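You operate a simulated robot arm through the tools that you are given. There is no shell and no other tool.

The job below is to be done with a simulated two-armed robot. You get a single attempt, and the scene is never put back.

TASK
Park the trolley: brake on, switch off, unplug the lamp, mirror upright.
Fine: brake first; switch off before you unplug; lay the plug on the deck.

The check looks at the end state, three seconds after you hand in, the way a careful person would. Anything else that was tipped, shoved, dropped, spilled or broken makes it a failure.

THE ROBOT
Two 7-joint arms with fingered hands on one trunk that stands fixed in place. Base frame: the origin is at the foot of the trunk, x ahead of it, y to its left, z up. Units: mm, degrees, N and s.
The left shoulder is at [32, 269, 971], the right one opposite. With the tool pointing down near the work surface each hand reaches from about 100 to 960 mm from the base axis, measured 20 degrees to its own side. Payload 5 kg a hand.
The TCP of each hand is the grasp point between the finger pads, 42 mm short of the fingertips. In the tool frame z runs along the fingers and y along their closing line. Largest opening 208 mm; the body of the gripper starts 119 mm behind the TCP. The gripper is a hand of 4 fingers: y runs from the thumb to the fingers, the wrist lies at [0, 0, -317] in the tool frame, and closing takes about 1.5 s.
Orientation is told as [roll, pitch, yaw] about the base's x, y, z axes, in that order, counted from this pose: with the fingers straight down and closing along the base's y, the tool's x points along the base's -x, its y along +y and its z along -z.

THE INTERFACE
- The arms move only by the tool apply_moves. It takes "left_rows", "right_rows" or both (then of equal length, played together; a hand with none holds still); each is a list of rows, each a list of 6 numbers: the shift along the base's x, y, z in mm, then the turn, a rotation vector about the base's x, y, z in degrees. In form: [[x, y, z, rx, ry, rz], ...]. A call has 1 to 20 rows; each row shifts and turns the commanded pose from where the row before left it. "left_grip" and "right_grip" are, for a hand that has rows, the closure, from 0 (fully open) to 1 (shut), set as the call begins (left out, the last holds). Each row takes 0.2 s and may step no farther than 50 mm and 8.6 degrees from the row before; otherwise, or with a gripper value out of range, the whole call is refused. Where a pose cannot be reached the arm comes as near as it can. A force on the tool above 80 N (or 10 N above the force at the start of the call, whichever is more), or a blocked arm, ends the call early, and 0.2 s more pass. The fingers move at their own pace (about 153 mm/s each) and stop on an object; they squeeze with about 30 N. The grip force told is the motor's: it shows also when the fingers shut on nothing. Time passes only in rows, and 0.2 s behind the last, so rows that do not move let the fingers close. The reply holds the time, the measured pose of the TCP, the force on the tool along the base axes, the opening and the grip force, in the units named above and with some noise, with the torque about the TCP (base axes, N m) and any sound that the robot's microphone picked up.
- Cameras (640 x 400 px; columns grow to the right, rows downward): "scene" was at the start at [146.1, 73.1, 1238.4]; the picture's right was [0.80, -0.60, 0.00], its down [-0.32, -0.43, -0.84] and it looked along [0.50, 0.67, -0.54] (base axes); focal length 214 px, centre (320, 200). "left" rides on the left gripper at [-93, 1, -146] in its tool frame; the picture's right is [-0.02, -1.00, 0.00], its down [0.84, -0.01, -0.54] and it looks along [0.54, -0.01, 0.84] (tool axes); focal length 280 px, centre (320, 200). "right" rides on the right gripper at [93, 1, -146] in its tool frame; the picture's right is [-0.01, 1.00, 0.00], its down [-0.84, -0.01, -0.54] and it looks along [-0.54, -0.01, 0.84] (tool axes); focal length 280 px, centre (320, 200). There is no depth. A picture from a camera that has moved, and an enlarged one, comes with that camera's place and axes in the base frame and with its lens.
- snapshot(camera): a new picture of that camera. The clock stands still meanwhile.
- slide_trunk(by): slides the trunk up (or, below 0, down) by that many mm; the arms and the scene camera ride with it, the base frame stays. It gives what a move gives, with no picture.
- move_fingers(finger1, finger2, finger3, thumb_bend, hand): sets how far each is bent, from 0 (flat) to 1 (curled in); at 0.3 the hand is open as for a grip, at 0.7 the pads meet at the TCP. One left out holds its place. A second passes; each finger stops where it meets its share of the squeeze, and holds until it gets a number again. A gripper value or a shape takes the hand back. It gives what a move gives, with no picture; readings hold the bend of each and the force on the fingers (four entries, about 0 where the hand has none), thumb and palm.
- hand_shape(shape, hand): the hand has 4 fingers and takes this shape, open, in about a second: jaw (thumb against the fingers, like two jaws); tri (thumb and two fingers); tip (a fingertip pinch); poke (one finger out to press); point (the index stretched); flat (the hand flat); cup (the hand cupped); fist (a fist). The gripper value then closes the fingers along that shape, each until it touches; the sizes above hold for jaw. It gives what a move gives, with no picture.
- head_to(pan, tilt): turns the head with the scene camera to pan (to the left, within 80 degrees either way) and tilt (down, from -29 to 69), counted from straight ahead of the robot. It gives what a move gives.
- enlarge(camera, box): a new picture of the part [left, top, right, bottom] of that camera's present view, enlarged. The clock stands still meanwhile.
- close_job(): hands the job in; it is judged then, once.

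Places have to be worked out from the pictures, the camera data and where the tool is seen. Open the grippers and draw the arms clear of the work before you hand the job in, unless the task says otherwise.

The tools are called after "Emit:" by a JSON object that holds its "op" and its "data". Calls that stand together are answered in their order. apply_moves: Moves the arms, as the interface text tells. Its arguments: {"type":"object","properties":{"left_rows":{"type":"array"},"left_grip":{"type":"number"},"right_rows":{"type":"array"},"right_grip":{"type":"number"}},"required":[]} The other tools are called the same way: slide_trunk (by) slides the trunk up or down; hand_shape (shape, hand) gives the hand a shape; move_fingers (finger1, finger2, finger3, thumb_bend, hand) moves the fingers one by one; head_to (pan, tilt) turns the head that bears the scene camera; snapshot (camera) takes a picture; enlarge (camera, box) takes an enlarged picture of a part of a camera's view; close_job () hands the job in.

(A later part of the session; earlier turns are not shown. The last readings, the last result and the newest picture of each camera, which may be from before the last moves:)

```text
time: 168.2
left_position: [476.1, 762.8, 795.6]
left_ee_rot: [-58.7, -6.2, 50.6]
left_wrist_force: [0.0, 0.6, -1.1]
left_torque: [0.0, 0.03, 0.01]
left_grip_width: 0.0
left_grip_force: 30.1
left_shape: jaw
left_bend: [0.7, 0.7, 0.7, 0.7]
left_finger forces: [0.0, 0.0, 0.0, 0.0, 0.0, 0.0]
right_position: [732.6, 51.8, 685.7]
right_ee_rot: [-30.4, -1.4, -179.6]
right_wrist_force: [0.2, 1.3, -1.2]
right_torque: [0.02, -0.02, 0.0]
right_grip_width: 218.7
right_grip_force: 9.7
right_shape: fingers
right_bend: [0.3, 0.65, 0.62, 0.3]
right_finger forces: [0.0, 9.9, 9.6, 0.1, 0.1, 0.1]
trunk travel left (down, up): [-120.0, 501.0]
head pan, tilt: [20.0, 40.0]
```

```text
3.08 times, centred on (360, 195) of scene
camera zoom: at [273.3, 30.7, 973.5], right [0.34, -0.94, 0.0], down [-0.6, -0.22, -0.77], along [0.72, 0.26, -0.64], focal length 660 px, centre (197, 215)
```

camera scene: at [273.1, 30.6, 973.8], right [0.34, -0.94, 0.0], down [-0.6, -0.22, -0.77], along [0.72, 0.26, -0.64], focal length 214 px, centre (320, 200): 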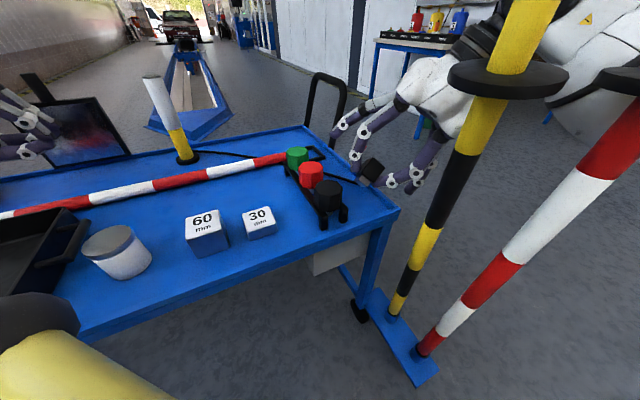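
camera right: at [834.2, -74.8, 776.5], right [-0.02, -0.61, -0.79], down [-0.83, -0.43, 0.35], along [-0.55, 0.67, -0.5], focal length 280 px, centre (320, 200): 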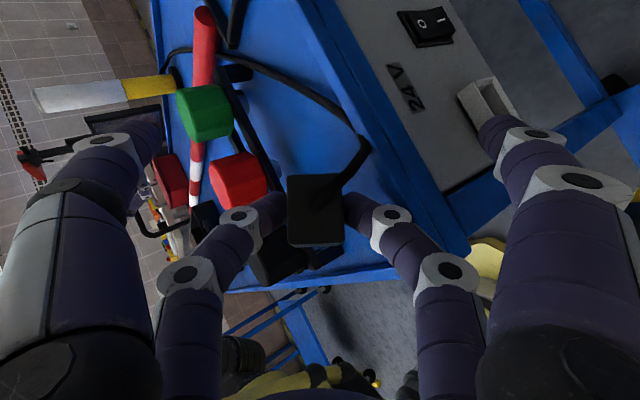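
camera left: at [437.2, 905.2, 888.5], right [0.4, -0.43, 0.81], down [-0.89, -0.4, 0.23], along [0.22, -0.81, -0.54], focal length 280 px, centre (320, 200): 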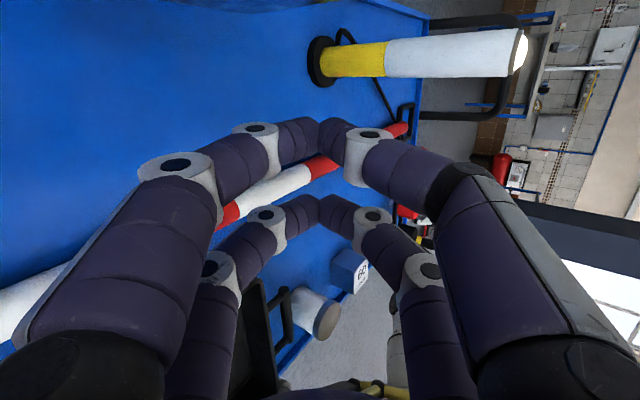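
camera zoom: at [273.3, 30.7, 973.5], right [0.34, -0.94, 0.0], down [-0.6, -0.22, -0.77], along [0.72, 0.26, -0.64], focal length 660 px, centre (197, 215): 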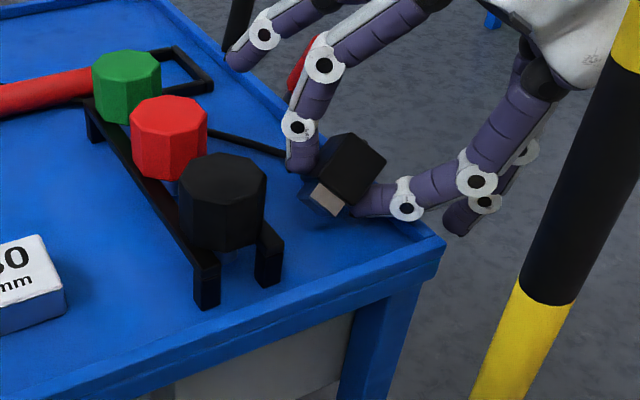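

Emit:
{"op": "apply_moves", "data": {"right_rows": [[0, 0, -5, 0, 0, 0]]}}

Emit:
{"op": "apply_moves", "data": {"right_rows": [[0, 0, -5, 0, 0, 0]]}}

Emit:
{"op": "apply_moves", "data": {"right_rows": [[0, 0, -5, 0, 0, 0]]}}

Emit:
{"op": "enlarge", "data": {"camera": "scene", "box": [280, 130, 440, 260]}}

```text
time: 168.6
left_position: [476.5, 763.1, 795.8]
left_ee_rot: [-58.7, -6.2, 50.6]
left_wrist_force: [0.6, 0.3, 0.4]
left_torque: [0.02, -0.01, 0.0]
left_grip_width: 0.1
left_grip_force: 30.5
left_shape: jaw
left_bend: [0.7, 0.7, 0.7, 0.7]
left_finger forces: [0.0, 0.1, 0.0, 0.0, 0.1, 0.0]
right_position: [732.5, 51.6, 679.5]
right_ee_rot: [-30.3, -1.3, -179.6]
right_wrist_force: [0.7, -0.5, -0.3]
right_torque: [0.0, -0.04, 0.02]
right_grip_width: 218.3
right_grip_force: 9.6
right_shape: fingers
right_bend: [0.3, 0.65, 0.62, 0.3]
right_finger forces: [0.1, 10.1, 9.6, 0.0, 0.0, 0.0]
trunk travel left (down, up): [-120.0, 501.0]
head pan, tilt: [20.0, 40.0]
```

```text
time: 169.0
left_position: [475.8, 763.5, 796.7]
left_ee_rot: [-58.7, -6.2, 50.6]
left_wrist_force: [0.8, 0.2, 0.7]
left_torque: [-0.04, 0.02, 0.01]
left_grip_width: 0.0
left_grip_force: 29.7
left_shape: jaw
left_bend: [0.7, 0.7, 0.7, 0.7]
left_finger forces: [0.0, 0.0, 0.0, 0.1, 0.0, 0.0]
right_position: [732.2, 52.5, 677.0]
right_ee_rot: [-30.3, -1.2, -179.6]
right_wrist_force: [-0.8, -2.0, 9.0]
right_torque: [-0.52, 0.3, 0.01]
right_grip_width: 218.4
right_grip_force: 16.0
right_shape: fingers
right_bend: [0.3, 0.65, 0.62, 0.3]
right_finger forces: [0.0, 21.2, 10.8, 0.1, 0.0, 0.0]
trunk travel left (down, up): [-120.0, 501.0]
head pan, tilt: [20.0, 40.0]
```

```text
time: 169.4
left_position: [476.2, 762.5, 795.6]
left_ee_rot: [-58.8, -6.2, 50.6]
left_wrist_force: [-0.7, 0.2, -0.1]
left_torque: [0.02, 0.02, -0.01]
left_grip_width: 0.1
left_grip_force: 29.8
left_shape: jaw
left_bend: [0.7, 0.7, 0.7, 0.7]
left_finger forces: [0.0, 0.1, 0.1, 0.0, 0.0, 0.0]
right_position: [731.6, 51.7, 674.6]
right_ee_rot: [-30.5, -1.0, -179.7]
right_wrist_force: [-3.4, -6.1, 30.0]
right_torque: [-1.43, 1.01, 0.04]
right_grip_width: 218.8
right_grip_force: 29.3
right_shape: fingers
right_bend: [0.3, 0.66, 0.61, 0.3]
right_finger forces: [0.0, 43.5, 14.2, 0.0, 0.0, 0.0]
trunk travel left (down, up): [-120.0, 501.0]
head pan, tilt: [20.0, 40.0]
```

```text
3.08 times, centred on (360, 195) of scene
camera zoom: at [271.8, 30.3, 974.8], right [0.34, -0.94, 0.0], down [-0.6, -0.22, -0.77], along [0.72, 0.26, -0.64], focal length 660 px, centre (197, 215)
```

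zoom: 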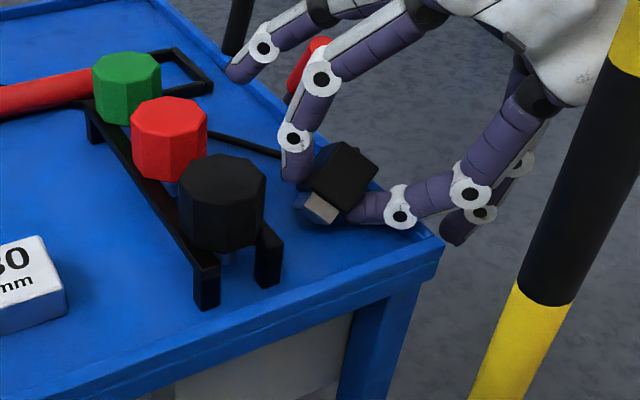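

Finger 2 rests on the rim (30 N) with the plug's nose only a few millimetres above the deck. I ease up 4 mm and release by opening only the upper finger 3.

Emit:
{"op": "apply_moves", "data": {"right_rows": [[-3, 3, 5, 0, 0, 0]]}}

Emit:
{"op": "move_fingers", "data": {"hand": "right", "finger3": 0.5}}

Emit:
{"op": "enlarge", "data": {"camera": "scene", "box": [280, 130, 440, 260]}}

Emit:
{"op": "snapshot", "data": {"camera": "right"}}

```text
time: 169.8
left_position: [476.5, 763.7, 794.3]
left_ee_rot: [-58.7, -6.2, 50.7]
left_wrist_force: [-0.4, 0.8, -0.2]
left_torque: [0.05, 0.03, -0.01]
left_grip_width: 0.0
left_grip_force: 30.5
left_shape: jaw
left_bend: [0.7, 0.7, 0.7, 0.7]
left_finger forces: [0.0, 0.0, 0.1, 0.1, 0.1, 0.0]
right_position: [729.9, 56.1, 674.5]
right_ee_rot: [-30.3, -1.4, -179.6]
right_wrist_force: [-0.1, 1.6, 6.5]
right_torque: [0.2, 0.17, -0.12]
right_grip_width: 219.0
right_grip_force: 12.3
right_shape: fingers
right_bend: [0.3, 0.66, 0.61, 0.3]
right_finger forces: [0.1, 12.0, 12.5, 0.0, 0.1, 0.0]
trunk travel left (down, up): [-120.0, 501.0]
head pan, tilt: [20.0, 40.0]
```

```text
time: 170.8
left_position: [476.8, 762.0, 795.0]
left_ee_rot: [-58.7, -6.2, 50.7]
left_wrist_force: [0.0, -0.4, 0.3]
left_torque: [-0.01, 0.03, -0.03]
left_grip_width: 0.0
left_grip_force: 30.0
left_shape: jaw
left_bend: [0.7, 0.7, 0.7, 0.7]
left_finger forces: [0.0, 0.1, 0.0, 0.1, 0.0, 0.1]
right_position: [729.9, 55.1, 675.3]
right_ee_rot: [-30.3, -1.3, -179.6]
right_wrist_force: [0.2, -0.2, 0.2]
right_torque: [-0.01, 0.02, 0.01]
right_grip_width: 218.5
right_grip_force: 0.0
right_shape: fingers
right_bend: [0.3, 0.7, 0.5, 0.3]
right_finger forces: [0.0, 0.1, 0.0, 0.1, 0.0, 0.0]
trunk travel left (down, up): [-120.0, 501.0]
head pan, tilt: [20.0, 40.0]
```

```text
3.08 times, centred on (360, 195) of scene
camera zoom: at [273.3, 30.7, 973.6], right [0.34, -0.94, 0.0], down [-0.6, -0.22, -0.77], along [0.72, 0.26, -0.64], focal length 660 px, centre (197, 215)
```

zoom: 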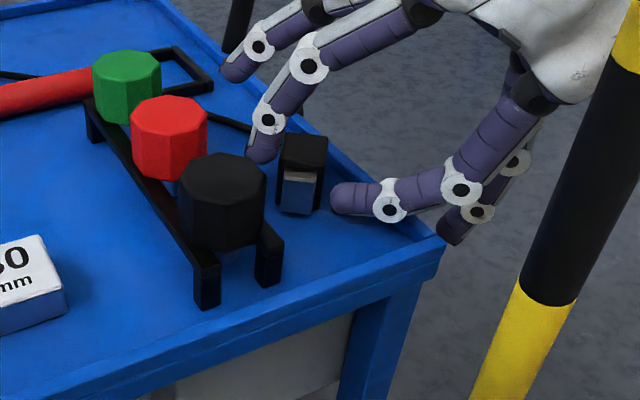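

```text
taken
camera right: at [826.0, -18.9, 800.0], right [-0.02, -0.86, -0.5], down [-0.83, -0.27, 0.49], along [-0.56, 0.43, -0.71], focal length 280 px, centre (320, 200)
```

right: 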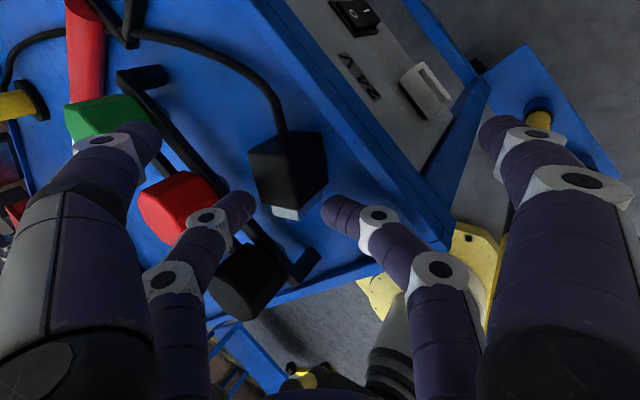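

The plug now stands on the deck by itself, next to the rack, cable trailing freely. I lift the right hand straight up and then move it away to the right.

Emit:
{"op": "apply_moves", "data": {"right_rows": [[0, 0, 12, 0, 0, 0], [0, 0, 18, 0, 0, 0], [0, 0, 18, 0, 0, 0], [0, 0, 18, 0, 0, 0]]}}

Emit:
{"op": "apply_moves", "data": {"right_rows": [[14, -13, 6, 0, 0, 0], [14, -13, 6, 0, 0, 0], [14, -13, 6, 0, 0, 0], [14, -13, 6, 0, 0, 0], [14, -13, 0, 0, 0, 0], [14, -13, 0, 0, 0, 0]]}}

Emit:
{"op": "enlarge", "data": {"camera": "scene", "box": [280, 100, 480, 260]}}

Emit:
{"op": "snapshot", "data": {"camera": "right"}}

Emit:
{"op": "snapshot", "data": {"camera": "scene"}}

```text
time: 171.8
left_position: [476.8, 763.9, 796.1]
left_ee_rot: [-58.7, -6.3, 50.7]
left_wrist_force: [0.6, -0.6, -0.1]
left_torque: [0.0, 0.01, 0.01]
left_grip_width: 0.0
left_grip_force: 30.2
left_shape: jaw
left_bend: [0.7, 0.7, 0.7, 0.7]
left_finger forces: [0.1, 0.0, 0.0, 0.0, 0.0, 0.1]
right_position: [728.4, 55.2, 743.1]
right_ee_rot: [-30.5, -1.1, -179.6]
right_wrist_force: [0.0, -0.4, 0.1]
right_torque: [0.02, 0.01, 0.0]
right_grip_width: 218.6
right_grip_force: 0.0
right_shape: fingers
right_bend: [0.3, 0.7, 0.5, 0.3]
right_finger forces: [0.0, 0.0, 0.1, 0.1, 0.1, 0.1]
trunk travel left (down, up): [-120.0, 501.0]
head pan, tilt: [20.0, 40.0]
```

```text
time: 173.2
left_position: [475.6, 763.3, 795.5]
left_ee_rot: [-58.7, -6.2, 50.6]
left_wrist_force: [-0.2, 1.0, 0.0]
left_torque: [0.0, -0.01, -0.02]
left_grip_width: 0.1
left_grip_force: 29.9
left_shape: jaw
left_bend: [0.7, 0.7, 0.7, 0.7]
left_finger forces: [0.0, 0.0, 0.0, 0.1, 0.0, 0.1]
right_position: [814.7, -25.2, 764.0]
right_ee_rot: [-30.3, -1.3, -179.6]
right_wrist_force: [-0.1, 0.0, -1.1]
right_torque: [0.02, 0.01, 0.01]
right_grip_width: 218.6
right_grip_force: 0.0
right_shape: fingers
right_bend: [0.3, 0.7, 0.5, 0.3]
right_finger forces: [0.0, 0.1, 0.1, 0.0, 0.0, 0.1]
trunk travel left (down, up): [-120.0, 501.0]
head pan, tilt: [20.0, 40.0]
```

```text
2.50 times, centred on (380, 180) of scene
camera zoom: at [273.3, 30.7, 973.6], right [0.34, -0.94, 0.0], down [-0.6, -0.22, -0.77], along [0.72, 0.26, -0.64], focal length 536 px, centre (170, 250)
```

zoom: 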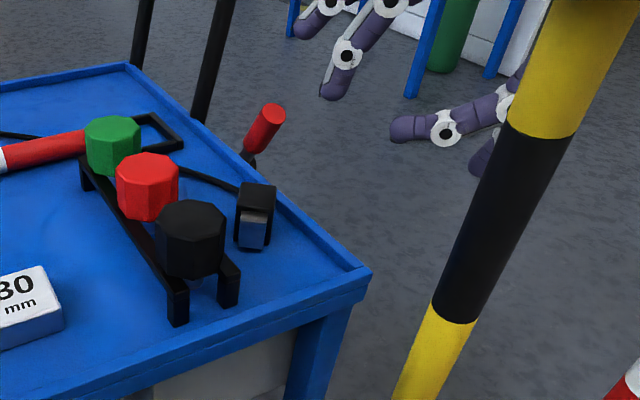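

```text
taken
camera right: at [909.9, -98.3, 888.3], right [-0.02, -0.86, -0.5], down [-0.83, -0.27, 0.49], along [-0.56, 0.43, -0.71], focal length 280 px, centre (320, 200)
```

right: 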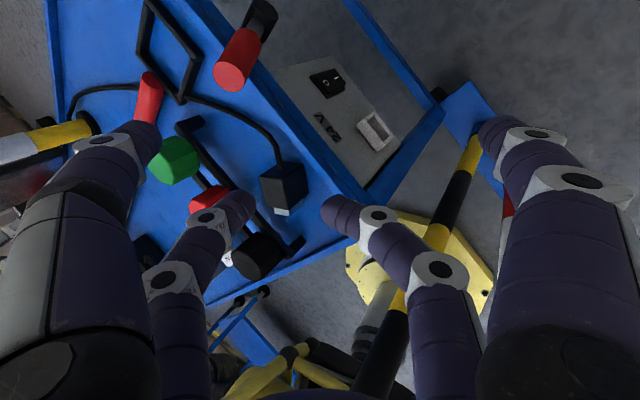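

```text
taken
camera scene: at [273.3, 30.7, 973.6], right [0.34, -0.94, 0.0], down [-0.6, -0.22, -0.77], along [0.72, 0.26, -0.64], focal length 214 px, centre (320, 200)
```

scene: 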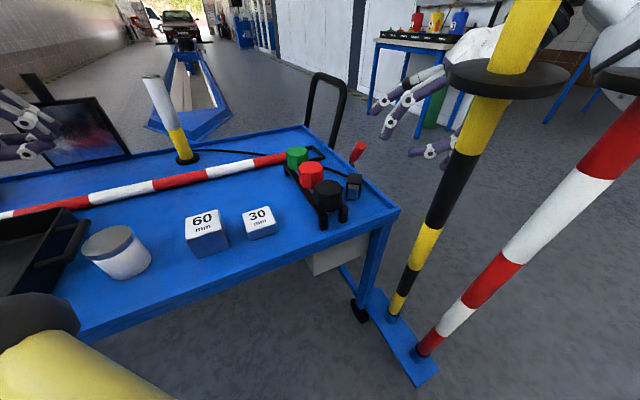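

The plug rests on the deck with its cable, the lamp is dark, brake and mirror are done. Now the leaning post: its base is at ≈[602,-87,314] and its disc must move back about 68 mm toward +x,-y, so I need the right hand on the robot's side of it. I raise the trunk to get both hands high above everything.

Emit:
{"op": "slide_trunk", "data": {"by": 125}}

Emit:
{"op": "slide_trunk", "data": {"by": 125}}

Emit:
{"op": "snapshot", "data": {"camera": "scene"}}

Emit:
{"op": "snapshot", "data": {"camera": "right"}}

```text
time: 174.7
left_position: [476.7, 763.5, 919.7]
left_ee_rot: [-58.7, -6.0, 50.5]
left_wrist_force: [0.0, 0.8, -0.4]
left_torque: [-0.06, -0.04, -0.02]
left_grip_width: 0.0
left_grip_force: 29.4
left_shape: jaw
left_bend: [0.7, 0.7, 0.7, 0.7]
left_finger forces: [0.0, 0.0, 0.0, 0.1, 0.0, 0.0]
right_position: [813.3, -23.5, 889.1]
right_ee_rot: [-30.3, -1.4, -179.5]
right_wrist_force: [0.2, 0.0, -1.5]
right_torque: [0.02, 0.04, -0.02]
right_grip_width: 218.7
right_grip_force: 0.0
right_shape: fingers
right_bend: [0.3, 0.7, 0.5, 0.3]
right_finger forces: [0.0, 0.1, 0.0, 0.0, 0.0, 0.0]
trunk travel left (down, up): [-245.0, 376.0]
head pan, tilt: [20.0, 40.0]
```

```text
time: 176.3
left_position: [477.3, 763.0, 1044.6]
left_ee_rot: [-58.6, -6.0, 50.6]
left_wrist_force: [0.1, 0.2, -0.5]
left_torque: [-0.06, 0.0, -0.05]
left_grip_width: 0.0
left_grip_force: 29.9
left_shape: jaw
left_bend: [0.7, 0.7, 0.7, 0.7]
left_finger forces: [0.1, 0.0, 0.1, 0.1, 0.0, 0.1]
right_position: [813.6, -23.7, 1014.6]
right_ee_rot: [-30.2, -1.3, -179.6]
right_wrist_force: [1.3, -0.2, -0.1]
right_torque: [0.01, 0.04, 0.04]
right_grip_width: 218.5
right_grip_force: 0.1
right_shape: fingers
right_bend: [0.3, 0.7, 0.5, 0.3]
right_finger forces: [0.1, 0.0, 0.0, 0.1, 0.0, 0.1]
trunk travel left (down, up): [-370.0, 251.0]
head pan, tilt: [20.0, 40.0]
```

```text
taken
camera scene: at [168.6, 30.8, 1247.6], right [0.34, -0.94, 0.0], down [-0.6, -0.22, -0.77], along [0.72, 0.26, -0.64], focal length 214 px, centre (320, 200)
```

scene: 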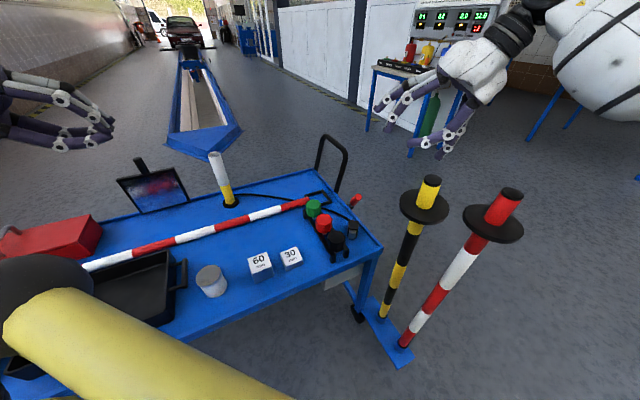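

```text
taken
camera right: at [910.0, -97.2, 1138.1], right [-0.02, -0.86, -0.5], down [-0.83, -0.27, 0.49], along [-0.56, 0.43, -0.71], focal length 280 px, centre (320, 200)
```

right: 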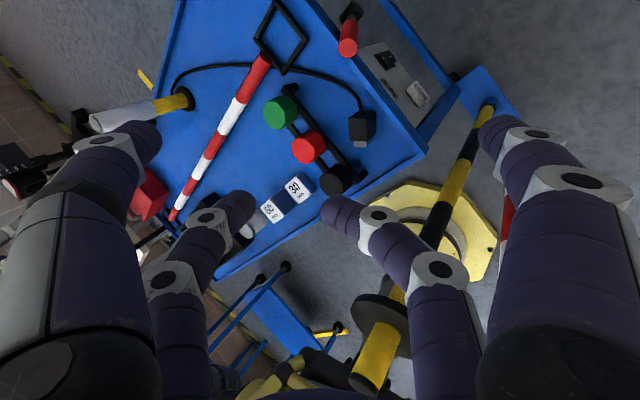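

Emit:
{"op": "enlarge", "data": {"camera": "scene", "box": [340, 160, 540, 380]}}

Emit:
{"op": "head_to", "data": {"pan": -10, "tilt": 35}}

Emit:
{"op": "snapshot", "data": {"camera": "scene"}}

Emit:
{"op": "enlarge", "data": {"camera": "right", "box": [320, 80, 520, 400]}}

```text
1.82 times, centred on (440, 270) of scene
camera zoom: at [168.6, 30.8, 1247.6], right [0.34, -0.94, 0.0], down [-0.6, -0.22, -0.77], along [0.72, 0.26, -0.64], focal length 390 px, centre (102, 73)
```

zoom: 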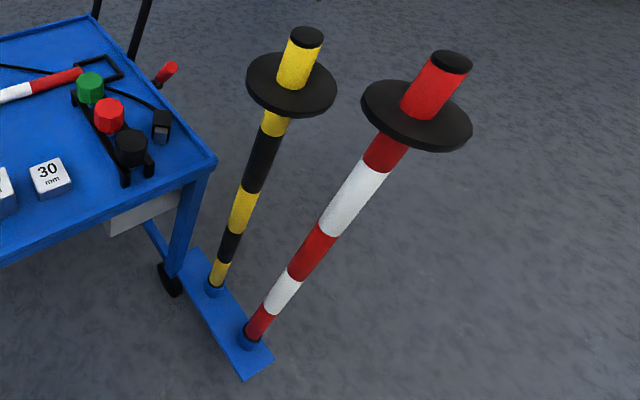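

```text
time: 177.2
left_position: [477.1, 763.1, 1045.8]
left_ee_rot: [-58.7, -6.2, 50.7]
left_wrist_force: [-0.6, -1.0, 1.0]
left_torque: [0.01, -0.05, -0.03]
left_grip_width: 0.0
left_grip_force: 30.3
left_shape: jaw
left_bend: [0.7, 0.7, 0.7, 0.7]
left_finger forces: [0.0, 0.1, 0.1, 0.0, 0.1, 0.0]
right_position: [814.0, -23.8, 1016.7]
right_ee_rot: [-30.3, -1.4, -179.5]
right_wrist_force: [-0.6, 0.5, -0.1]
right_torque: [0.02, 0.0, 0.01]
right_grip_width: 218.8
right_grip_force: 0.1
right_shape: fingers
right_bend: [0.3, 0.7, 0.5, 0.3]
right_finger forces: [0.1, 0.0, 0.1, 0.0, 0.1, 0.0]
trunk travel left (down, up): [-370.0, 251.0]
head pan, tilt: [-10.0, 35.0]
```

```text
taken
camera scene: at [174.9, -13.6, 1255.5], right [-0.17, -0.98, 0.0], down [-0.56, 0.1, -0.82], along [0.81, -0.14, -0.57], focal length 214 px, centre (320, 200)
```

scene: 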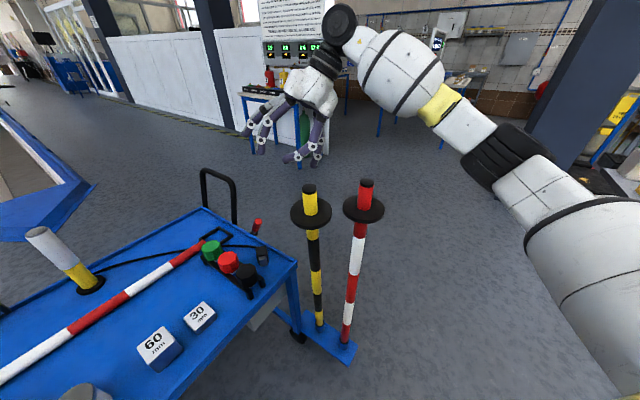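

```text
1.25 times, centred on (420, 240) of right
camera zoom: at [909.3, -97.3, 1139.9], right [-0.02, -0.86, -0.5], down [-0.83, -0.27, 0.49], along [-0.56, 0.43, -0.71], focal length 350 px, centre (195, 150)
```

zoom: 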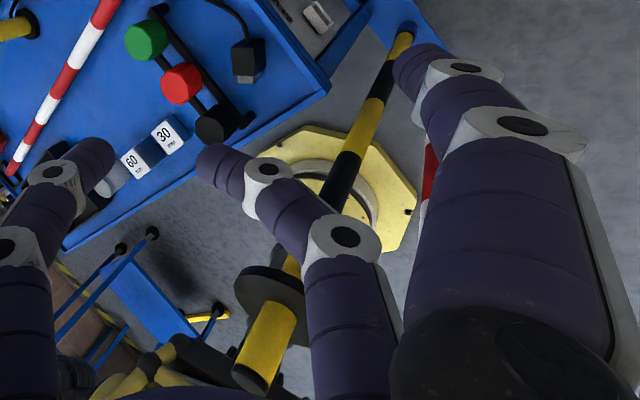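

By comparing with the vertical red/white post I find the yellow/black post's disc now ≈(-66,+30) mm off, about 6° of lean, resting in its sleeve. I bring the right hand upright and yaw it back, high above the posts, on the way to the robot's side of the post.

Emit:
{"op": "apply_moves", "data": {"right_rows": [[0, 0, 14, -6, 0, 0], [0, 0, 14, -6, 0, 0], [0, 0, 14, -6, 0, 0], [0, 0, 14, -6, 0, 0], [0, 0, 14, -6, 0, 0]]}}

Emit:
{"op": "apply_moves", "data": {"right_rows": [[0, 0, 5, 0, 0, -7.5], [0, 0, 5, 0, 0, -7.5], [0, 0, 5, 0, 0, -7.5], [0, 0, 5, 0, 0, -7.5]]}}

Emit:
{"op": "apply_moves", "data": {"right_rows": [[0, 0, 0, 0, 0, -7.5], [0, 0, 0, 0, 0, -7.5], [0, 0, 0, 0, 0, -7.5], [0, 0, 0, 0, 0, -7.5], [0, 0, 0, 0, 0, -7.5], [0, 0, 0, 0, 0, -7.5], [0, 0, 0, 0, 0, -7.5], [0, 0, 0, 0, 0, -7.5]]}}

Emit:
{"op": "snapshot", "data": {"camera": "scene"}}

```text
time: 178.4
left_position: [475.3, 764.3, 1046.2]
left_ee_rot: [-58.7, -6.2, 50.7]
left_wrist_force: [-1.0, 0.6, -0.9]
left_torque: [-0.08, -0.13, 0.01]
left_grip_width: 0.0
left_grip_force: 30.6
left_shape: jaw
left_bend: [0.7, 0.7, 0.7, 0.7]
left_finger forces: [0.0, 0.1, 0.1, 0.0, 0.0, 0.1]
right_position: [811.9, -21.7, 1087.4]
right_ee_rot: [-0.3, -1.2, 179.7]
right_wrist_force: [-1.1, 0.7, 0.8]
right_torque: [-0.13, -0.11, -0.01]
right_grip_width: 218.6
right_grip_force: 0.0
right_shape: fingers
right_bend: [0.3, 0.7, 0.5, 0.3]
right_finger forces: [0.0, 0.1, 0.0, 0.0, 0.1, 0.0]
trunk travel left (down, up): [-370.0, 251.0]
head pan, tilt: [-10.0, 35.0]
```

```text
time: 179.4
left_position: [476.7, 763.1, 1046.5]
left_ee_rot: [-58.7, -6.3, 50.5]
left_wrist_force: [-0.2, -0.4, 0.1]
left_torque: [0.01, -0.01, 0.0]
left_grip_width: 0.0
left_grip_force: 29.7
left_shape: jaw
left_bend: [0.7, 0.7, 0.7, 0.7]
left_finger forces: [0.0, 0.0, 0.0, 0.0, 0.1, 0.0]
right_position: [812.7, -24.7, 1105.9]
right_ee_rot: [-0.3, -1.4, 149.5]
right_wrist_force: [-0.9, 0.0, -0.2]
right_torque: [0.02, -0.06, 0.0]
right_grip_width: 218.5
right_grip_force: 0.1
right_shape: fingers
right_bend: [0.3, 0.7, 0.5, 0.3]
right_finger forces: [0.0, 0.1, 0.0, 0.0, 0.0, 0.0]
trunk travel left (down, up): [-370.0, 251.0]
head pan, tilt: [-10.0, 35.0]
```

```text
time: 181.2
left_position: [476.1, 763.3, 1045.4]
left_ee_rot: [-58.7, -6.2, 50.6]
left_wrist_force: [1.0, -0.4, 0.2]
left_torque: [0.01, 0.0, 0.0]
left_grip_width: 0.1
left_grip_force: 30.3
left_shape: jaw
left_bend: [0.7, 0.7, 0.7, 0.7]
left_finger forces: [0.1, 0.1, 0.1, 0.0, 0.1, 0.0]
right_position: [812.8, -22.9, 1106.7]
right_ee_rot: [-0.4, -1.3, 89.6]
right_wrist_force: [0.1, 0.3, -1.1]
right_torque: [0.04, 0.02, 0.03]
right_grip_width: 218.6
right_grip_force: 0.0
right_shape: fingers
right_bend: [0.3, 0.7, 0.5, 0.3]
right_finger forces: [0.1, 0.1, 0.0, 0.0, 0.1, 0.0]
trunk travel left (down, up): [-370.0, 251.0]
head pan, tilt: [-10.0, 35.0]
```

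```text
taken
camera scene: at [174.9, -13.7, 1255.5], right [-0.17, -0.98, 0.0], down [-0.56, 0.1, -0.82], along [0.81, -0.14, -0.57], focal length 214 px, centre (320, 200)
```

scene: 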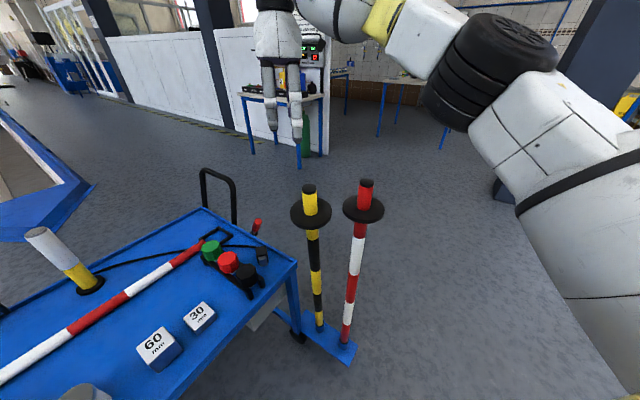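

The hand is upright at yaw 90° with no limits hit. I close it and carry it over the deck, above the post tops, toward the robot's side.

Emit:
{"op": "apply_moves", "data": {"right_rows": [[-21.6, 12.9, 2, 0, 0, -3], [-21.6, 12.9, 2, 0, 0, -3], [-21.6, 12.9, 2, 0, 0, -3], [-21.6, 12.9, 2, 0, 0, -3]], "right_grip": 1}}

Emit:
{"op": "apply_moves", "data": {"right_rows": [[-21.6, 12.9, 2, 0, 0, -3], [-21.6, 12.9, 2, 0, 0, -3], [-21.6, 12.9, 2, 0, 0, -3], [-21.6, 12.9, 2, 0, 0, -3]]}}

Emit:
{"op": "snapshot", "data": {"camera": "right"}}

Emit:
{"op": "snapshot", "data": {"camera": "scene"}}

```text
time: 182.2
left_position: [477.2, 763.8, 1045.6]
left_ee_rot: [-58.8, -6.3, 50.7]
left_wrist_force: [0.1, 0.6, 0.5]
left_torque: [-0.06, -0.04, 0.03]
left_grip_width: 0.0
left_grip_force: 30.1
left_shape: jaw
left_bend: [0.7, 0.7, 0.7, 0.7]
left_finger forces: [0.0, 0.1, 0.1, 0.0, 0.0, 0.0]
right_position: [726.8, 27.4, 1114.4]
right_ee_rot: [-0.3, -1.4, 77.7]
right_wrist_force: [0.2, 0.4, 0.5]
right_torque: [-0.05, -0.01, 0.02]
right_grip_width: 0.2
right_grip_force: 26.5
right_shape: jaw
right_bend: [0.7, 0.7, 0.7, 0.7]
right_finger forces: [0.1, 0.0, 0.0, 0.0, 0.1, 0.0]
trunk travel left (down, up): [-370.0, 251.0]
head pan, tilt: [-10.0, 35.0]
```

```text
time: 183.2
left_position: [475.8, 763.1, 1045.1]
left_ee_rot: [-58.7, -6.2, 50.6]
left_wrist_force: [0.2, -0.5, 0.2]
left_torque: [-0.02, -0.02, -0.01]
left_grip_width: 0.0
left_grip_force: 29.7
left_shape: jaw
left_bend: [0.7, 0.7, 0.7, 0.7]
left_finger forces: [0.0, 0.0, 0.0, 0.1, 0.0, 0.1]
right_position: [641.2, 78.2, 1122.3]
right_ee_rot: [-0.4, -1.3, 65.6]
right_wrist_force: [-0.6, 0.0, 0.7]
right_torque: [-0.02, -0.01, -0.03]
right_grip_width: 0.0
right_grip_force: 29.9
right_shape: jaw
right_bend: [0.7, 0.7, 0.7, 0.7]
right_finger forces: [0.0, 0.0, 0.0, 0.1, 0.0, 0.0]
trunk travel left (down, up): [-370.0, 251.0]
head pan, tilt: [-10.0, 35.0]
```

```text
taken
camera right: at [598.4, -8.1, 1266.4], right [-0.9, 0.43, -0.01], down [0.35, 0.75, 0.56], along [0.24, 0.5, -0.83], focal length 280 px, centre (320, 200)
```

right: 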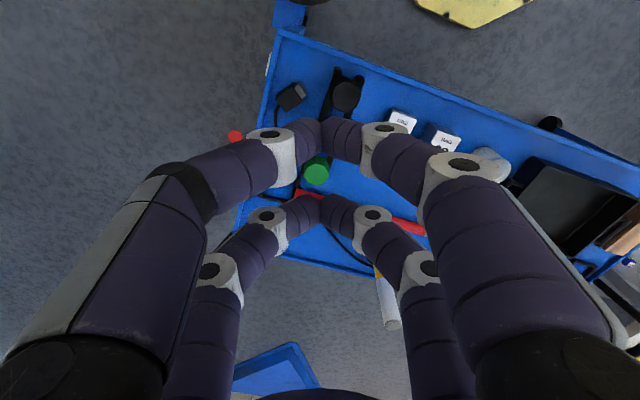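

```text
taken
camera scene: at [174.6, -13.6, 1255.7], right [-0.17, -0.98, 0.0], down [-0.56, 0.1, -0.82], along [0.81, -0.14, -0.57], focal length 214 px, centre (320, 200)
```

scene: 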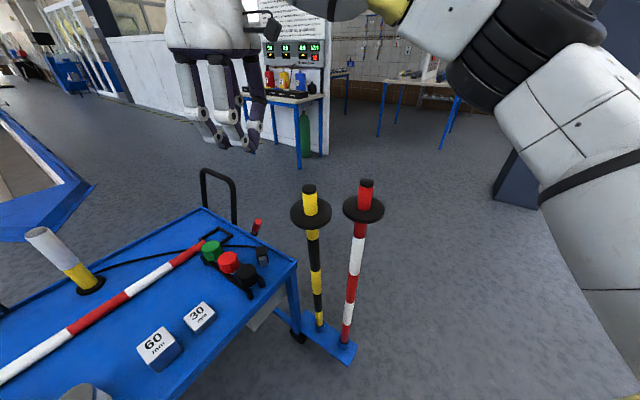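

Emit:
{"op": "apply_moves", "data": {"right_rows": [[-22.8, -12.4, 0, 0, 0, 0], [-22.8, -12.4, 0, 0, 0, 0], [-22.8, -12.4, 0, 0, 0, 0], [-22.8, -12.4, 0, 0, 0, 0]]}}

Emit:
{"op": "apply_moves", "data": {"right_rows": [[-22.8, -12.4, 0, 0, 0, 0], [-22.8, -12.4, 0, 0, 0, 0], [-22.8, -12.4, 0, 0, 0, 0], [-22.8, -12.4, 0, 0, 0, 0]]}}

Emit:
{"op": "snapshot", "data": {"camera": "right"}}

Emit:
{"op": "snapshot", "data": {"camera": "scene"}}

```text
time: 184.2
left_position: [476.9, 763.8, 1045.9]
left_ee_rot: [-58.7, -6.2, 50.7]
left_wrist_force: [-0.3, 0.8, 0.0]
left_torque: [0.02, 0.0, 0.02]
left_grip_width: 0.0
left_grip_force: 30.0
left_shape: jaw
left_bend: [0.7, 0.7, 0.7, 0.7]
left_finger forces: [0.1, 0.1, 0.1, 0.0, 0.1, 0.0]
right_position: [550.2, 30.9, 1122.0]
right_ee_rot: [-0.2, -1.2, 65.7]
right_wrist_force: [0.3, 0.6, 0.1]
right_torque: [0.01, -0.03, -0.02]
right_grip_width: 0.2
right_grip_force: 29.9
right_shape: jaw
right_bend: [0.7, 0.7, 0.7, 0.7]
right_finger forces: [0.1, 0.1, 0.0, 0.0, 0.0, 0.1]
trunk travel left (down, up): [-370.0, 251.0]
head pan, tilt: [-10.0, 35.0]
```

```text
time: 185.2
left_position: [475.7, 763.2, 1045.5]
left_ee_rot: [-58.8, -6.2, 50.7]
left_wrist_force: [-0.7, 0.1, 0.0]
left_torque: [0.03, 0.01, 0.05]
left_grip_width: 0.0
left_grip_force: 30.1
left_shape: jaw
left_bend: [0.7, 0.7, 0.7, 0.7]
left_finger forces: [0.1, 0.1, 0.0, 0.0, 0.0, 0.0]
right_position: [457.5, -19.4, 1121.5]
right_ee_rot: [-0.4, -1.3, 65.7]
right_wrist_force: [-0.2, 0.2, -0.1]
right_torque: [0.01, -0.03, -0.02]
right_grip_width: 0.0
right_grip_force: 29.7
right_shape: jaw
right_bend: [0.7, 0.7, 0.7, 0.7]
right_finger forces: [0.1, 0.1, 0.1, 0.0, 0.0, 0.0]
trunk travel left (down, up): [-370.0, 251.0]
head pan, tilt: [-10.0, 35.0]
```

```text
taken
camera right: at [415.8, -106.0, 1266.0], right [-0.91, 0.42, -0.01], down [0.35, 0.75, 0.56], along [0.24, 0.5, -0.83], focal length 280 px, centre (320, 200)
```

right: 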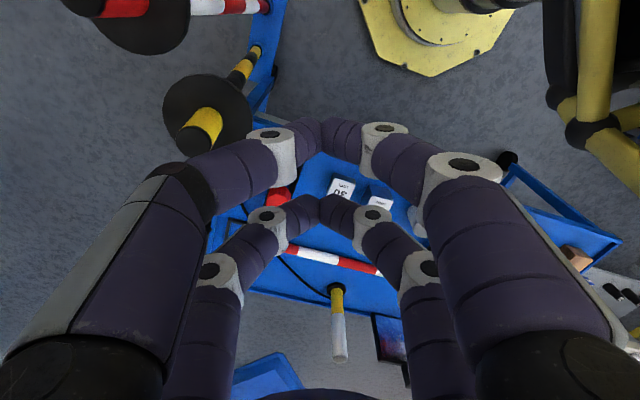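

```text
taken
camera scene: at [174.7, -13.9, 1255.7], right [-0.17, -0.98, 0.0], down [-0.56, 0.1, -0.82], along [0.81, -0.14, -0.57], focal length 214 px, centre (320, 200)
```

scene: 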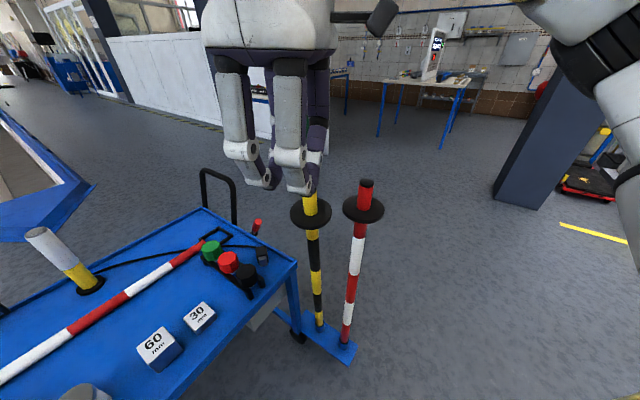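

The hand is now on the robot's side of the post, aligned so that its two V-tips straddle the push direction. I lower it beside the disc.

Emit:
{"op": "apply_moves", "data": {"right_rows": [[0, 0, -20, 0, 0, 0], [0, 0, -20, 0, 0, 0], [0, 0, -20, 0, 0, 0], [0, 0, -20, 0, 0, 0], [0, 0, -20, 0, 0, 0], [0, 0, -16, 0, 0, 0]]}}

Emit:
{"op": "snapshot", "data": {"camera": "right"}}

Emit:
{"op": "snapshot", "data": {"camera": "scene"}}

```text
time: 186.6
left_position: [477.2, 762.3, 1045.0]
left_ee_rot: [-58.7, -6.2, 50.6]
left_wrist_force: [0.9, -0.7, 0.8]
left_torque: [0.03, 0.03, 0.03]
left_grip_width: 0.1
left_grip_force: 30.0
left_shape: jaw
left_bend: [0.7, 0.7, 0.7, 0.7]
left_finger forces: [0.0, 0.0, 0.0, 0.0, 0.0, 0.0]
right_position: [458.1, -20.1, 1005.0]
right_ee_rot: [-0.3, -1.3, 65.6]
right_wrist_force: [0.0, -0.7, -0.1]
right_torque: [0.03, 0.01, 0.02]
right_grip_width: 0.2
right_grip_force: 30.3
right_shape: jaw
right_bend: [0.7, 0.7, 0.7, 0.7]
right_finger forces: [0.0, 0.0, 0.0, 0.0, 0.1, 0.1]
trunk travel left (down, up): [-370.0, 251.0]
head pan, tilt: [-10.0, 35.0]
```

```text
taken
camera right: at [415.5, -106.7, 1150.2], right [-0.91, 0.42, -0.01], down [0.35, 0.75, 0.56], along [0.24, 0.5, -0.83], focal length 280 px, centre (320, 200)
```

right: 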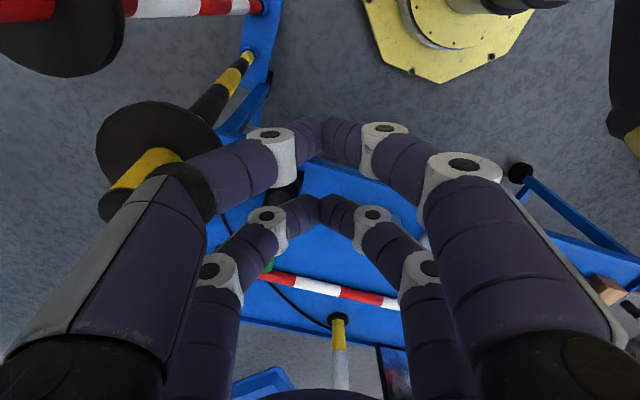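

```text
taken
camera scene: at [175.1, -13.8, 1255.5], right [-0.17, -0.98, 0.0], down [-0.56, 0.1, -0.82], along [0.81, -0.14, -0.57], focal length 214 px, centre (320, 200)
```

scene: 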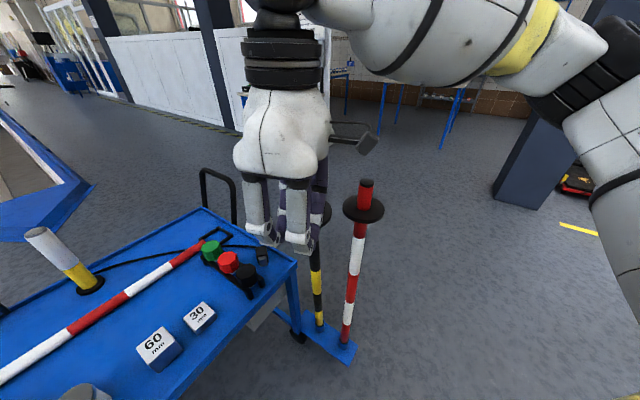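

The disc is just beyond the fingers in the push direction. I push gently toward +x,-y in small steps, watching force and the post in the pictures.

Emit:
{"op": "apply_moves", "data": {"right_rows": [[7.3, -3.3, 0, 0, 0, 0], [7.3, -3.3, 0, 0, 0, 0]]}}

Emit:
{"op": "apply_moves", "data": {"right_rows": [[7.3, -3.3, 0, 0, 0, 0], [7.3, -3.3, 0, 0, 0, 0]]}}

Emit:
{"op": "snapshot", "data": {"camera": "right"}}

Emit:
{"op": "enlarge", "data": {"camera": "scene", "box": [240, 150, 420, 370]}}

```text
time: 187.2
left_position: [477.1, 762.4, 1045.6]
left_ee_rot: [-58.7, -6.2, 50.6]
left_wrist_force: [0.5, -0.8, 0.2]
left_torque: [-0.04, 0.0, -0.01]
left_grip_width: 0.1
left_grip_force: 30.2
left_shape: jaw
left_bend: [0.7, 0.7, 0.7, 0.7]
left_finger forces: [0.0, 0.0, 0.1, 0.0, 0.0, 0.0]
right_position: [471.9, -26.4, 1005.7]
right_ee_rot: [-0.3, -1.3, 65.7]
right_wrist_force: [-0.2, 0.7, -0.2]
right_torque: [0.01, 0.02, 0.02]
right_grip_width: 0.1
right_grip_force: 30.1
right_shape: jaw
right_bend: [0.7, 0.7, 0.7, 0.7]
right_finger forces: [0.1, 0.0, 0.2, 0.0, 0.0, 0.0]
trunk travel left (down, up): [-370.0, 251.0]
head pan, tilt: [-10.0, 35.0]
```

```text
time: 187.8
left_position: [476.5, 762.5, 1045.6]
left_ee_rot: [-58.6, -6.1, 50.6]
left_wrist_force: [0.6, -1.0, -0.5]
left_torque: [0.01, 0.02, 0.05]
left_grip_width: 0.1
left_grip_force: 29.7
left_shape: jaw
left_bend: [0.7, 0.7, 0.7, 0.7]
left_finger forces: [0.0, 0.1, 0.0, 0.0, 0.0, 0.0]
right_position: [486.7, -32.7, 1005.2]
right_ee_rot: [-0.2, -1.3, 65.7]
right_wrist_force: [0.3, -0.9, -0.1]
right_torque: [-0.03, -0.01, 0.03]
right_grip_width: 0.0
right_grip_force: 29.5
right_shape: jaw
right_bend: [0.7, 0.7, 0.7, 0.7]
right_finger forces: [0.0, 0.0, 0.0, 0.0, 0.0, 0.0]
trunk travel left (down, up): [-370.0, 251.0]
head pan, tilt: [-10.0, 35.0]
```

```text
taken
camera right: at [444.7, -120.1, 1150.5], right [-0.91, 0.42, -0.01], down [0.35, 0.75, 0.56], along [0.24, 0.5, -0.83], focal length 280 px, centre (320, 200)
```

right: 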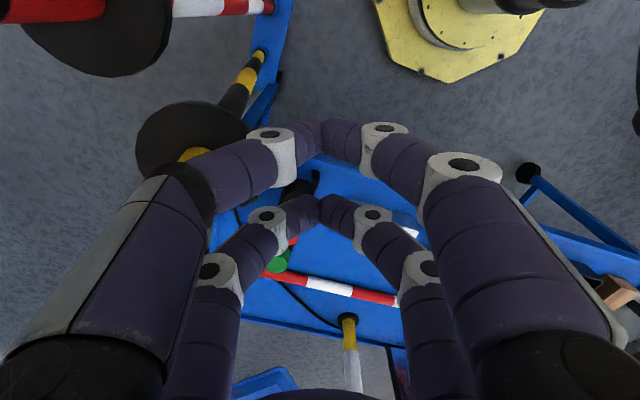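

```text
1.82 times, centred on (330, 260) of scene
camera zoom: at [175.0, -13.8, 1255.5], right [-0.17, -0.98, 0.0], down [-0.56, 0.1, -0.82], along [0.81, -0.14, -0.57], focal length 390 px, centre (302, 91)
```

zoom: 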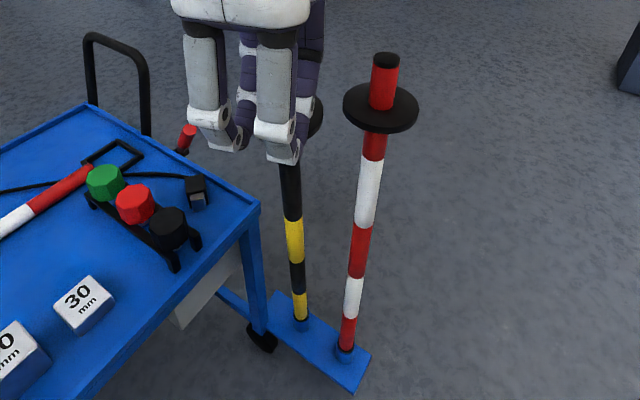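

Emit:
{"op": "apply_moves", "data": {"right_rows": [[4.5, -2.1, 0, 0, 0, 0]]}}

Emit:
{"op": "apply_moves", "data": {"right_rows": [[4.5, -2.1, 0, 0, 0, 0]]}}

Emit:
{"op": "apply_moves", "data": {"right_rows": [[4.5, -2.1, 0, 0, 0, 0]]}}

Emit:
{"op": "apply_moves", "data": {"right_rows": [[4.5, -2.1, 0, 0, 0, 0]]}}

Emit:
{"op": "snapshot", "data": {"camera": "right"}}

Emit:
{"op": "enlarge", "data": {"camera": "scene", "box": [240, 150, 420, 370]}}

```text
time: 188.2
left_position: [476.3, 762.6, 1044.9]
left_ee_rot: [-58.8, -6.3, 50.6]
left_wrist_force: [0.7, -0.1, 0.1]
left_torque: [0.04, 0.0, -0.01]
left_grip_width: 0.2
left_grip_force: 30.2
left_shape: jaw
left_bend: [0.7, 0.7, 0.7, 0.7]
left_finger forces: [0.0, 0.0, 0.0, 0.0, 0.0, 0.1]
right_position: [490.9, -35.7, 1005.8]
right_ee_rot: [-0.3, -1.2, 65.7]
right_wrist_force: [-0.7, 0.0, -0.3]
right_torque: [0.03, -0.01, 0.0]
right_grip_width: 0.0
right_grip_force: 30.0
right_shape: jaw
right_bend: [0.7, 0.7, 0.7, 0.7]
right_finger forces: [0.0, 0.0, 0.1, 0.0, 0.0, 0.1]
trunk travel left (down, up): [-370.0, 251.0]
head pan, tilt: [-10.0, 35.0]
```

```text
time: 188.6
left_position: [476.6, 764.0, 1045.4]
left_ee_rot: [-58.6, -6.2, 50.7]
left_wrist_force: [-0.4, 0.4, 0.0]
left_torque: [-0.01, 0.01, 0.01]
left_grip_width: 0.1
left_grip_force: 30.3
left_shape: jaw
left_bend: [0.7, 0.7, 0.7, 0.7]
left_finger forces: [0.0, 0.1, 0.1, 0.0, 0.0, 0.0]
right_position: [496.3, -37.5, 1006.1]
right_ee_rot: [-0.4, -1.3, 65.7]
right_wrist_force: [0.3, 0.7, -0.4]
right_torque: [0.02, -0.04, 0.0]
right_grip_width: 0.0
right_grip_force: 29.9
right_shape: jaw
right_bend: [0.7, 0.7, 0.7, 0.7]
right_finger forces: [0.1, 0.0, 0.0, 0.0, 0.0, 0.1]
trunk travel left (down, up): [-370.0, 251.0]
head pan, tilt: [-10.0, 35.0]
```

```text
time: 189.0
left_position: [476.7, 763.4, 1045.6]
left_ee_rot: [-58.7, -6.2, 50.6]
left_wrist_force: [-0.7, 0.3, -0.2]
left_torque: [-0.02, -0.04, 0.03]
left_grip_width: 0.0
left_grip_force: 30.3
left_shape: jaw
left_bend: [0.7, 0.7, 0.7, 0.7]
left_finger forces: [0.1, 0.1, 0.1, 0.0, 0.0, 0.1]
right_position: [499.7, -39.9, 1006.1]
right_ee_rot: [-0.2, -1.3, 65.7]
right_wrist_force: [-0.2, -0.2, 0.7]
right_torque: [0.0, -0.02, 0.0]
right_grip_width: 0.1
right_grip_force: 30.6
right_shape: jaw
right_bend: [0.7, 0.7, 0.7, 0.7]
right_finger forces: [0.0, 0.0, 0.0, 0.0, 0.0, 0.0]
trunk travel left (down, up): [-370.0, 251.0]
head pan, tilt: [-10.0, 35.0]
```

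```text
time: 189.4
left_position: [476.4, 762.7, 1046.0]
left_ee_rot: [-58.7, -6.2, 50.6]
left_wrist_force: [0.6, 0.6, -0.1]
left_torque: [0.01, 0.0, 0.0]
left_grip_width: 0.0
left_grip_force: 29.4
left_shape: jaw
left_bend: [0.7, 0.7, 0.7, 0.7]
left_finger forces: [0.0, 0.1, 0.1, 0.0, 0.0, 0.1]
right_position: [505.9, -41.0, 1005.5]
right_ee_rot: [-0.4, -1.2, 65.8]
right_wrist_force: [-0.1, -0.6, -0.7]
right_torque: [-0.01, 0.03, 0.0]
right_grip_width: 0.1
right_grip_force: 29.9
right_shape: jaw
right_bend: [0.7, 0.7, 0.7, 0.7]
right_finger forces: [0.0, 0.1, 0.0, 0.0, 0.1, 0.0]
trunk travel left (down, up): [-370.0, 251.0]
head pan, tilt: [-10.0, 35.0]
```

```text
taken
camera right: at [463.3, -127.9, 1150.2], right [-0.91, 0.42, -0.01], down [0.35, 0.75, 0.56], along [0.24, 0.5, -0.83], focal length 280 px, centre (320, 200)
```

right: 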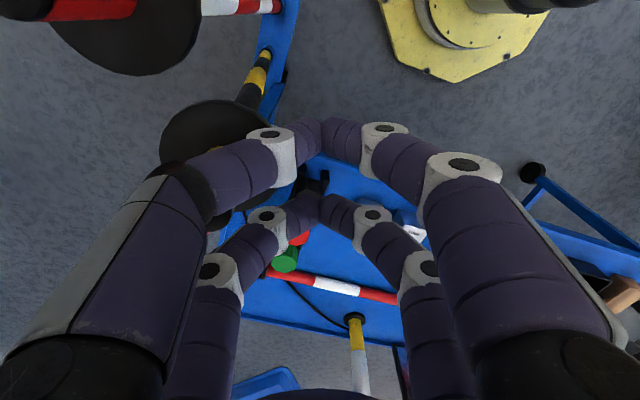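

```text
1.82 times, centred on (330, 260) of scene
camera zoom: at [174.8, -13.7, 1255.5], right [-0.17, -0.98, 0.0], down [-0.56, 0.1, -0.82], along [0.81, -0.14, -0.57], focal length 390 px, centre (302, 91)
```

zoom: 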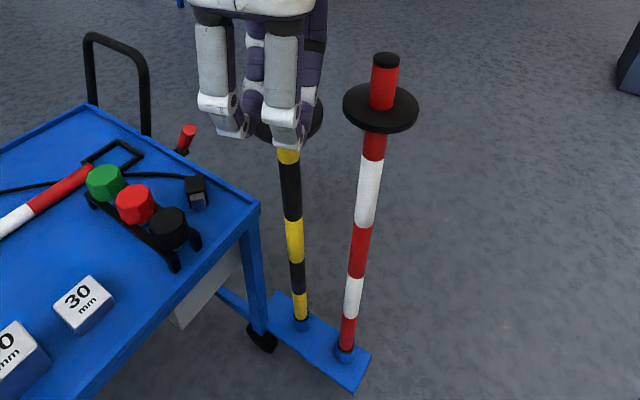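

No contact yet: by a better triangulation the disc is lower (z≈928) and farther (≈[587,-68]) than I assumed. I lower the trunk 20 mm, back to its original height, and set the head to its pose at the beginning, so I can compare directly with the first pictures.

Emit:
{"op": "slide_trunk", "data": {"by": -20}}

Emit:
{"op": "head_to", "data": {"pan": 35, "tilt": 40}}

Emit:
{"op": "snapshot", "data": {"camera": "scene"}}

Emit:
{"op": "snapshot", "data": {"camera": "right"}}

```text
time: 190.1
left_position: [476.3, 763.4, 1026.1]
left_ee_rot: [-58.7, -6.2, 50.7]
left_wrist_force: [-0.9, -1.0, 0.2]
left_torque: [0.03, 0.01, 0.05]
left_grip_width: 0.1
left_grip_force: 29.5
left_shape: jaw
left_bend: [0.7, 0.7, 0.7, 0.7]
left_finger forces: [0.1, 0.1, 0.0, 0.0, 0.0, 0.0]
right_position: [504.7, -40.7, 987.1]
right_ee_rot: [-0.5, -1.3, 65.6]
right_wrist_force: [-1.0, 0.1, 0.4]
right_torque: [0.02, -0.04, 0.03]
right_grip_width: 0.1
right_grip_force: 30.1
right_shape: jaw
right_bend: [0.7, 0.7, 0.7, 0.7]
right_finger forces: [0.0, 0.0, 0.0, 0.0, 0.1, 0.0]
trunk travel left (down, up): [-350.0, 271.0]
head pan, tilt: [-10.0, 35.0]
```

```text
time: 191.2
left_position: [477.4, 762.9, 1025.2]
left_ee_rot: [-58.7, -6.3, 50.6]
left_wrist_force: [0.0, 1.2, -0.4]
left_torque: [0.01, 0.02, 0.01]
left_grip_width: 0.0
left_grip_force: 30.4
left_shape: jaw
left_bend: [0.7, 0.7, 0.7, 0.7]
left_finger forces: [0.0, 0.1, 0.0, 0.1, 0.0, 0.1]
right_position: [505.3, -41.1, 986.6]
right_ee_rot: [-0.4, -1.2, 65.6]
right_wrist_force: [-0.4, -0.4, 0.3]
right_torque: [0.03, 0.02, 0.01]
right_grip_width: 0.0
right_grip_force: 29.9
right_shape: jaw
right_bend: [0.7, 0.7, 0.7, 0.7]
right_finger forces: [0.1, 0.0, 0.0, 0.0, 0.1, 0.0]
trunk travel left (down, up): [-350.0, 271.0]
head pan, tilt: [35.0, 40.0]
```

```text
taken
camera scene: at [162.3, 50.3, 1227.2], right [0.57, -0.82, 0.0], down [-0.53, -0.37, -0.77], along [0.63, 0.44, -0.64], focal length 214 px, centre (320, 200)
```

scene: 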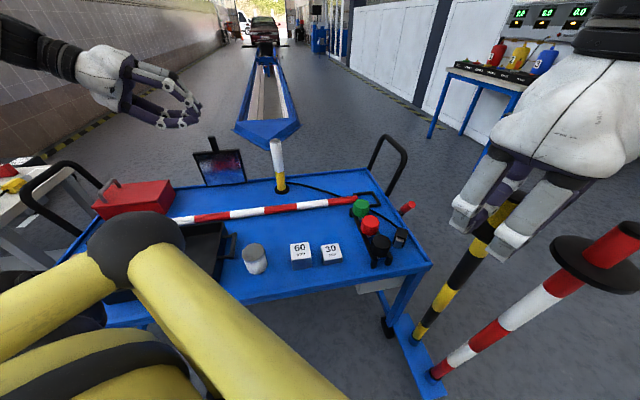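

```text
taken
camera right: at [462.8, -127.7, 1130.6], right [-0.91, 0.42, -0.01], down [0.35, 0.75, 0.56], along [0.24, 0.5, -0.83], focal length 280 px, centre (320, 200)
```

right: 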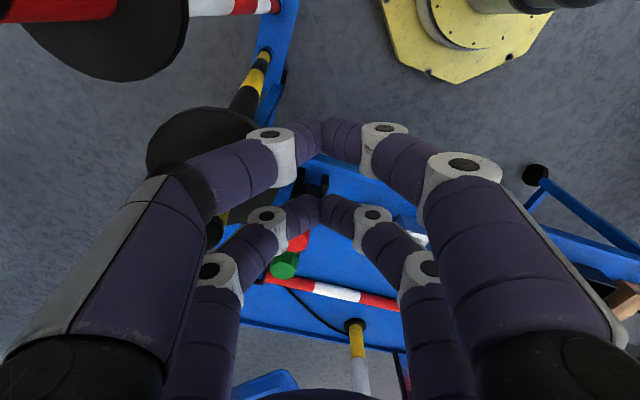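

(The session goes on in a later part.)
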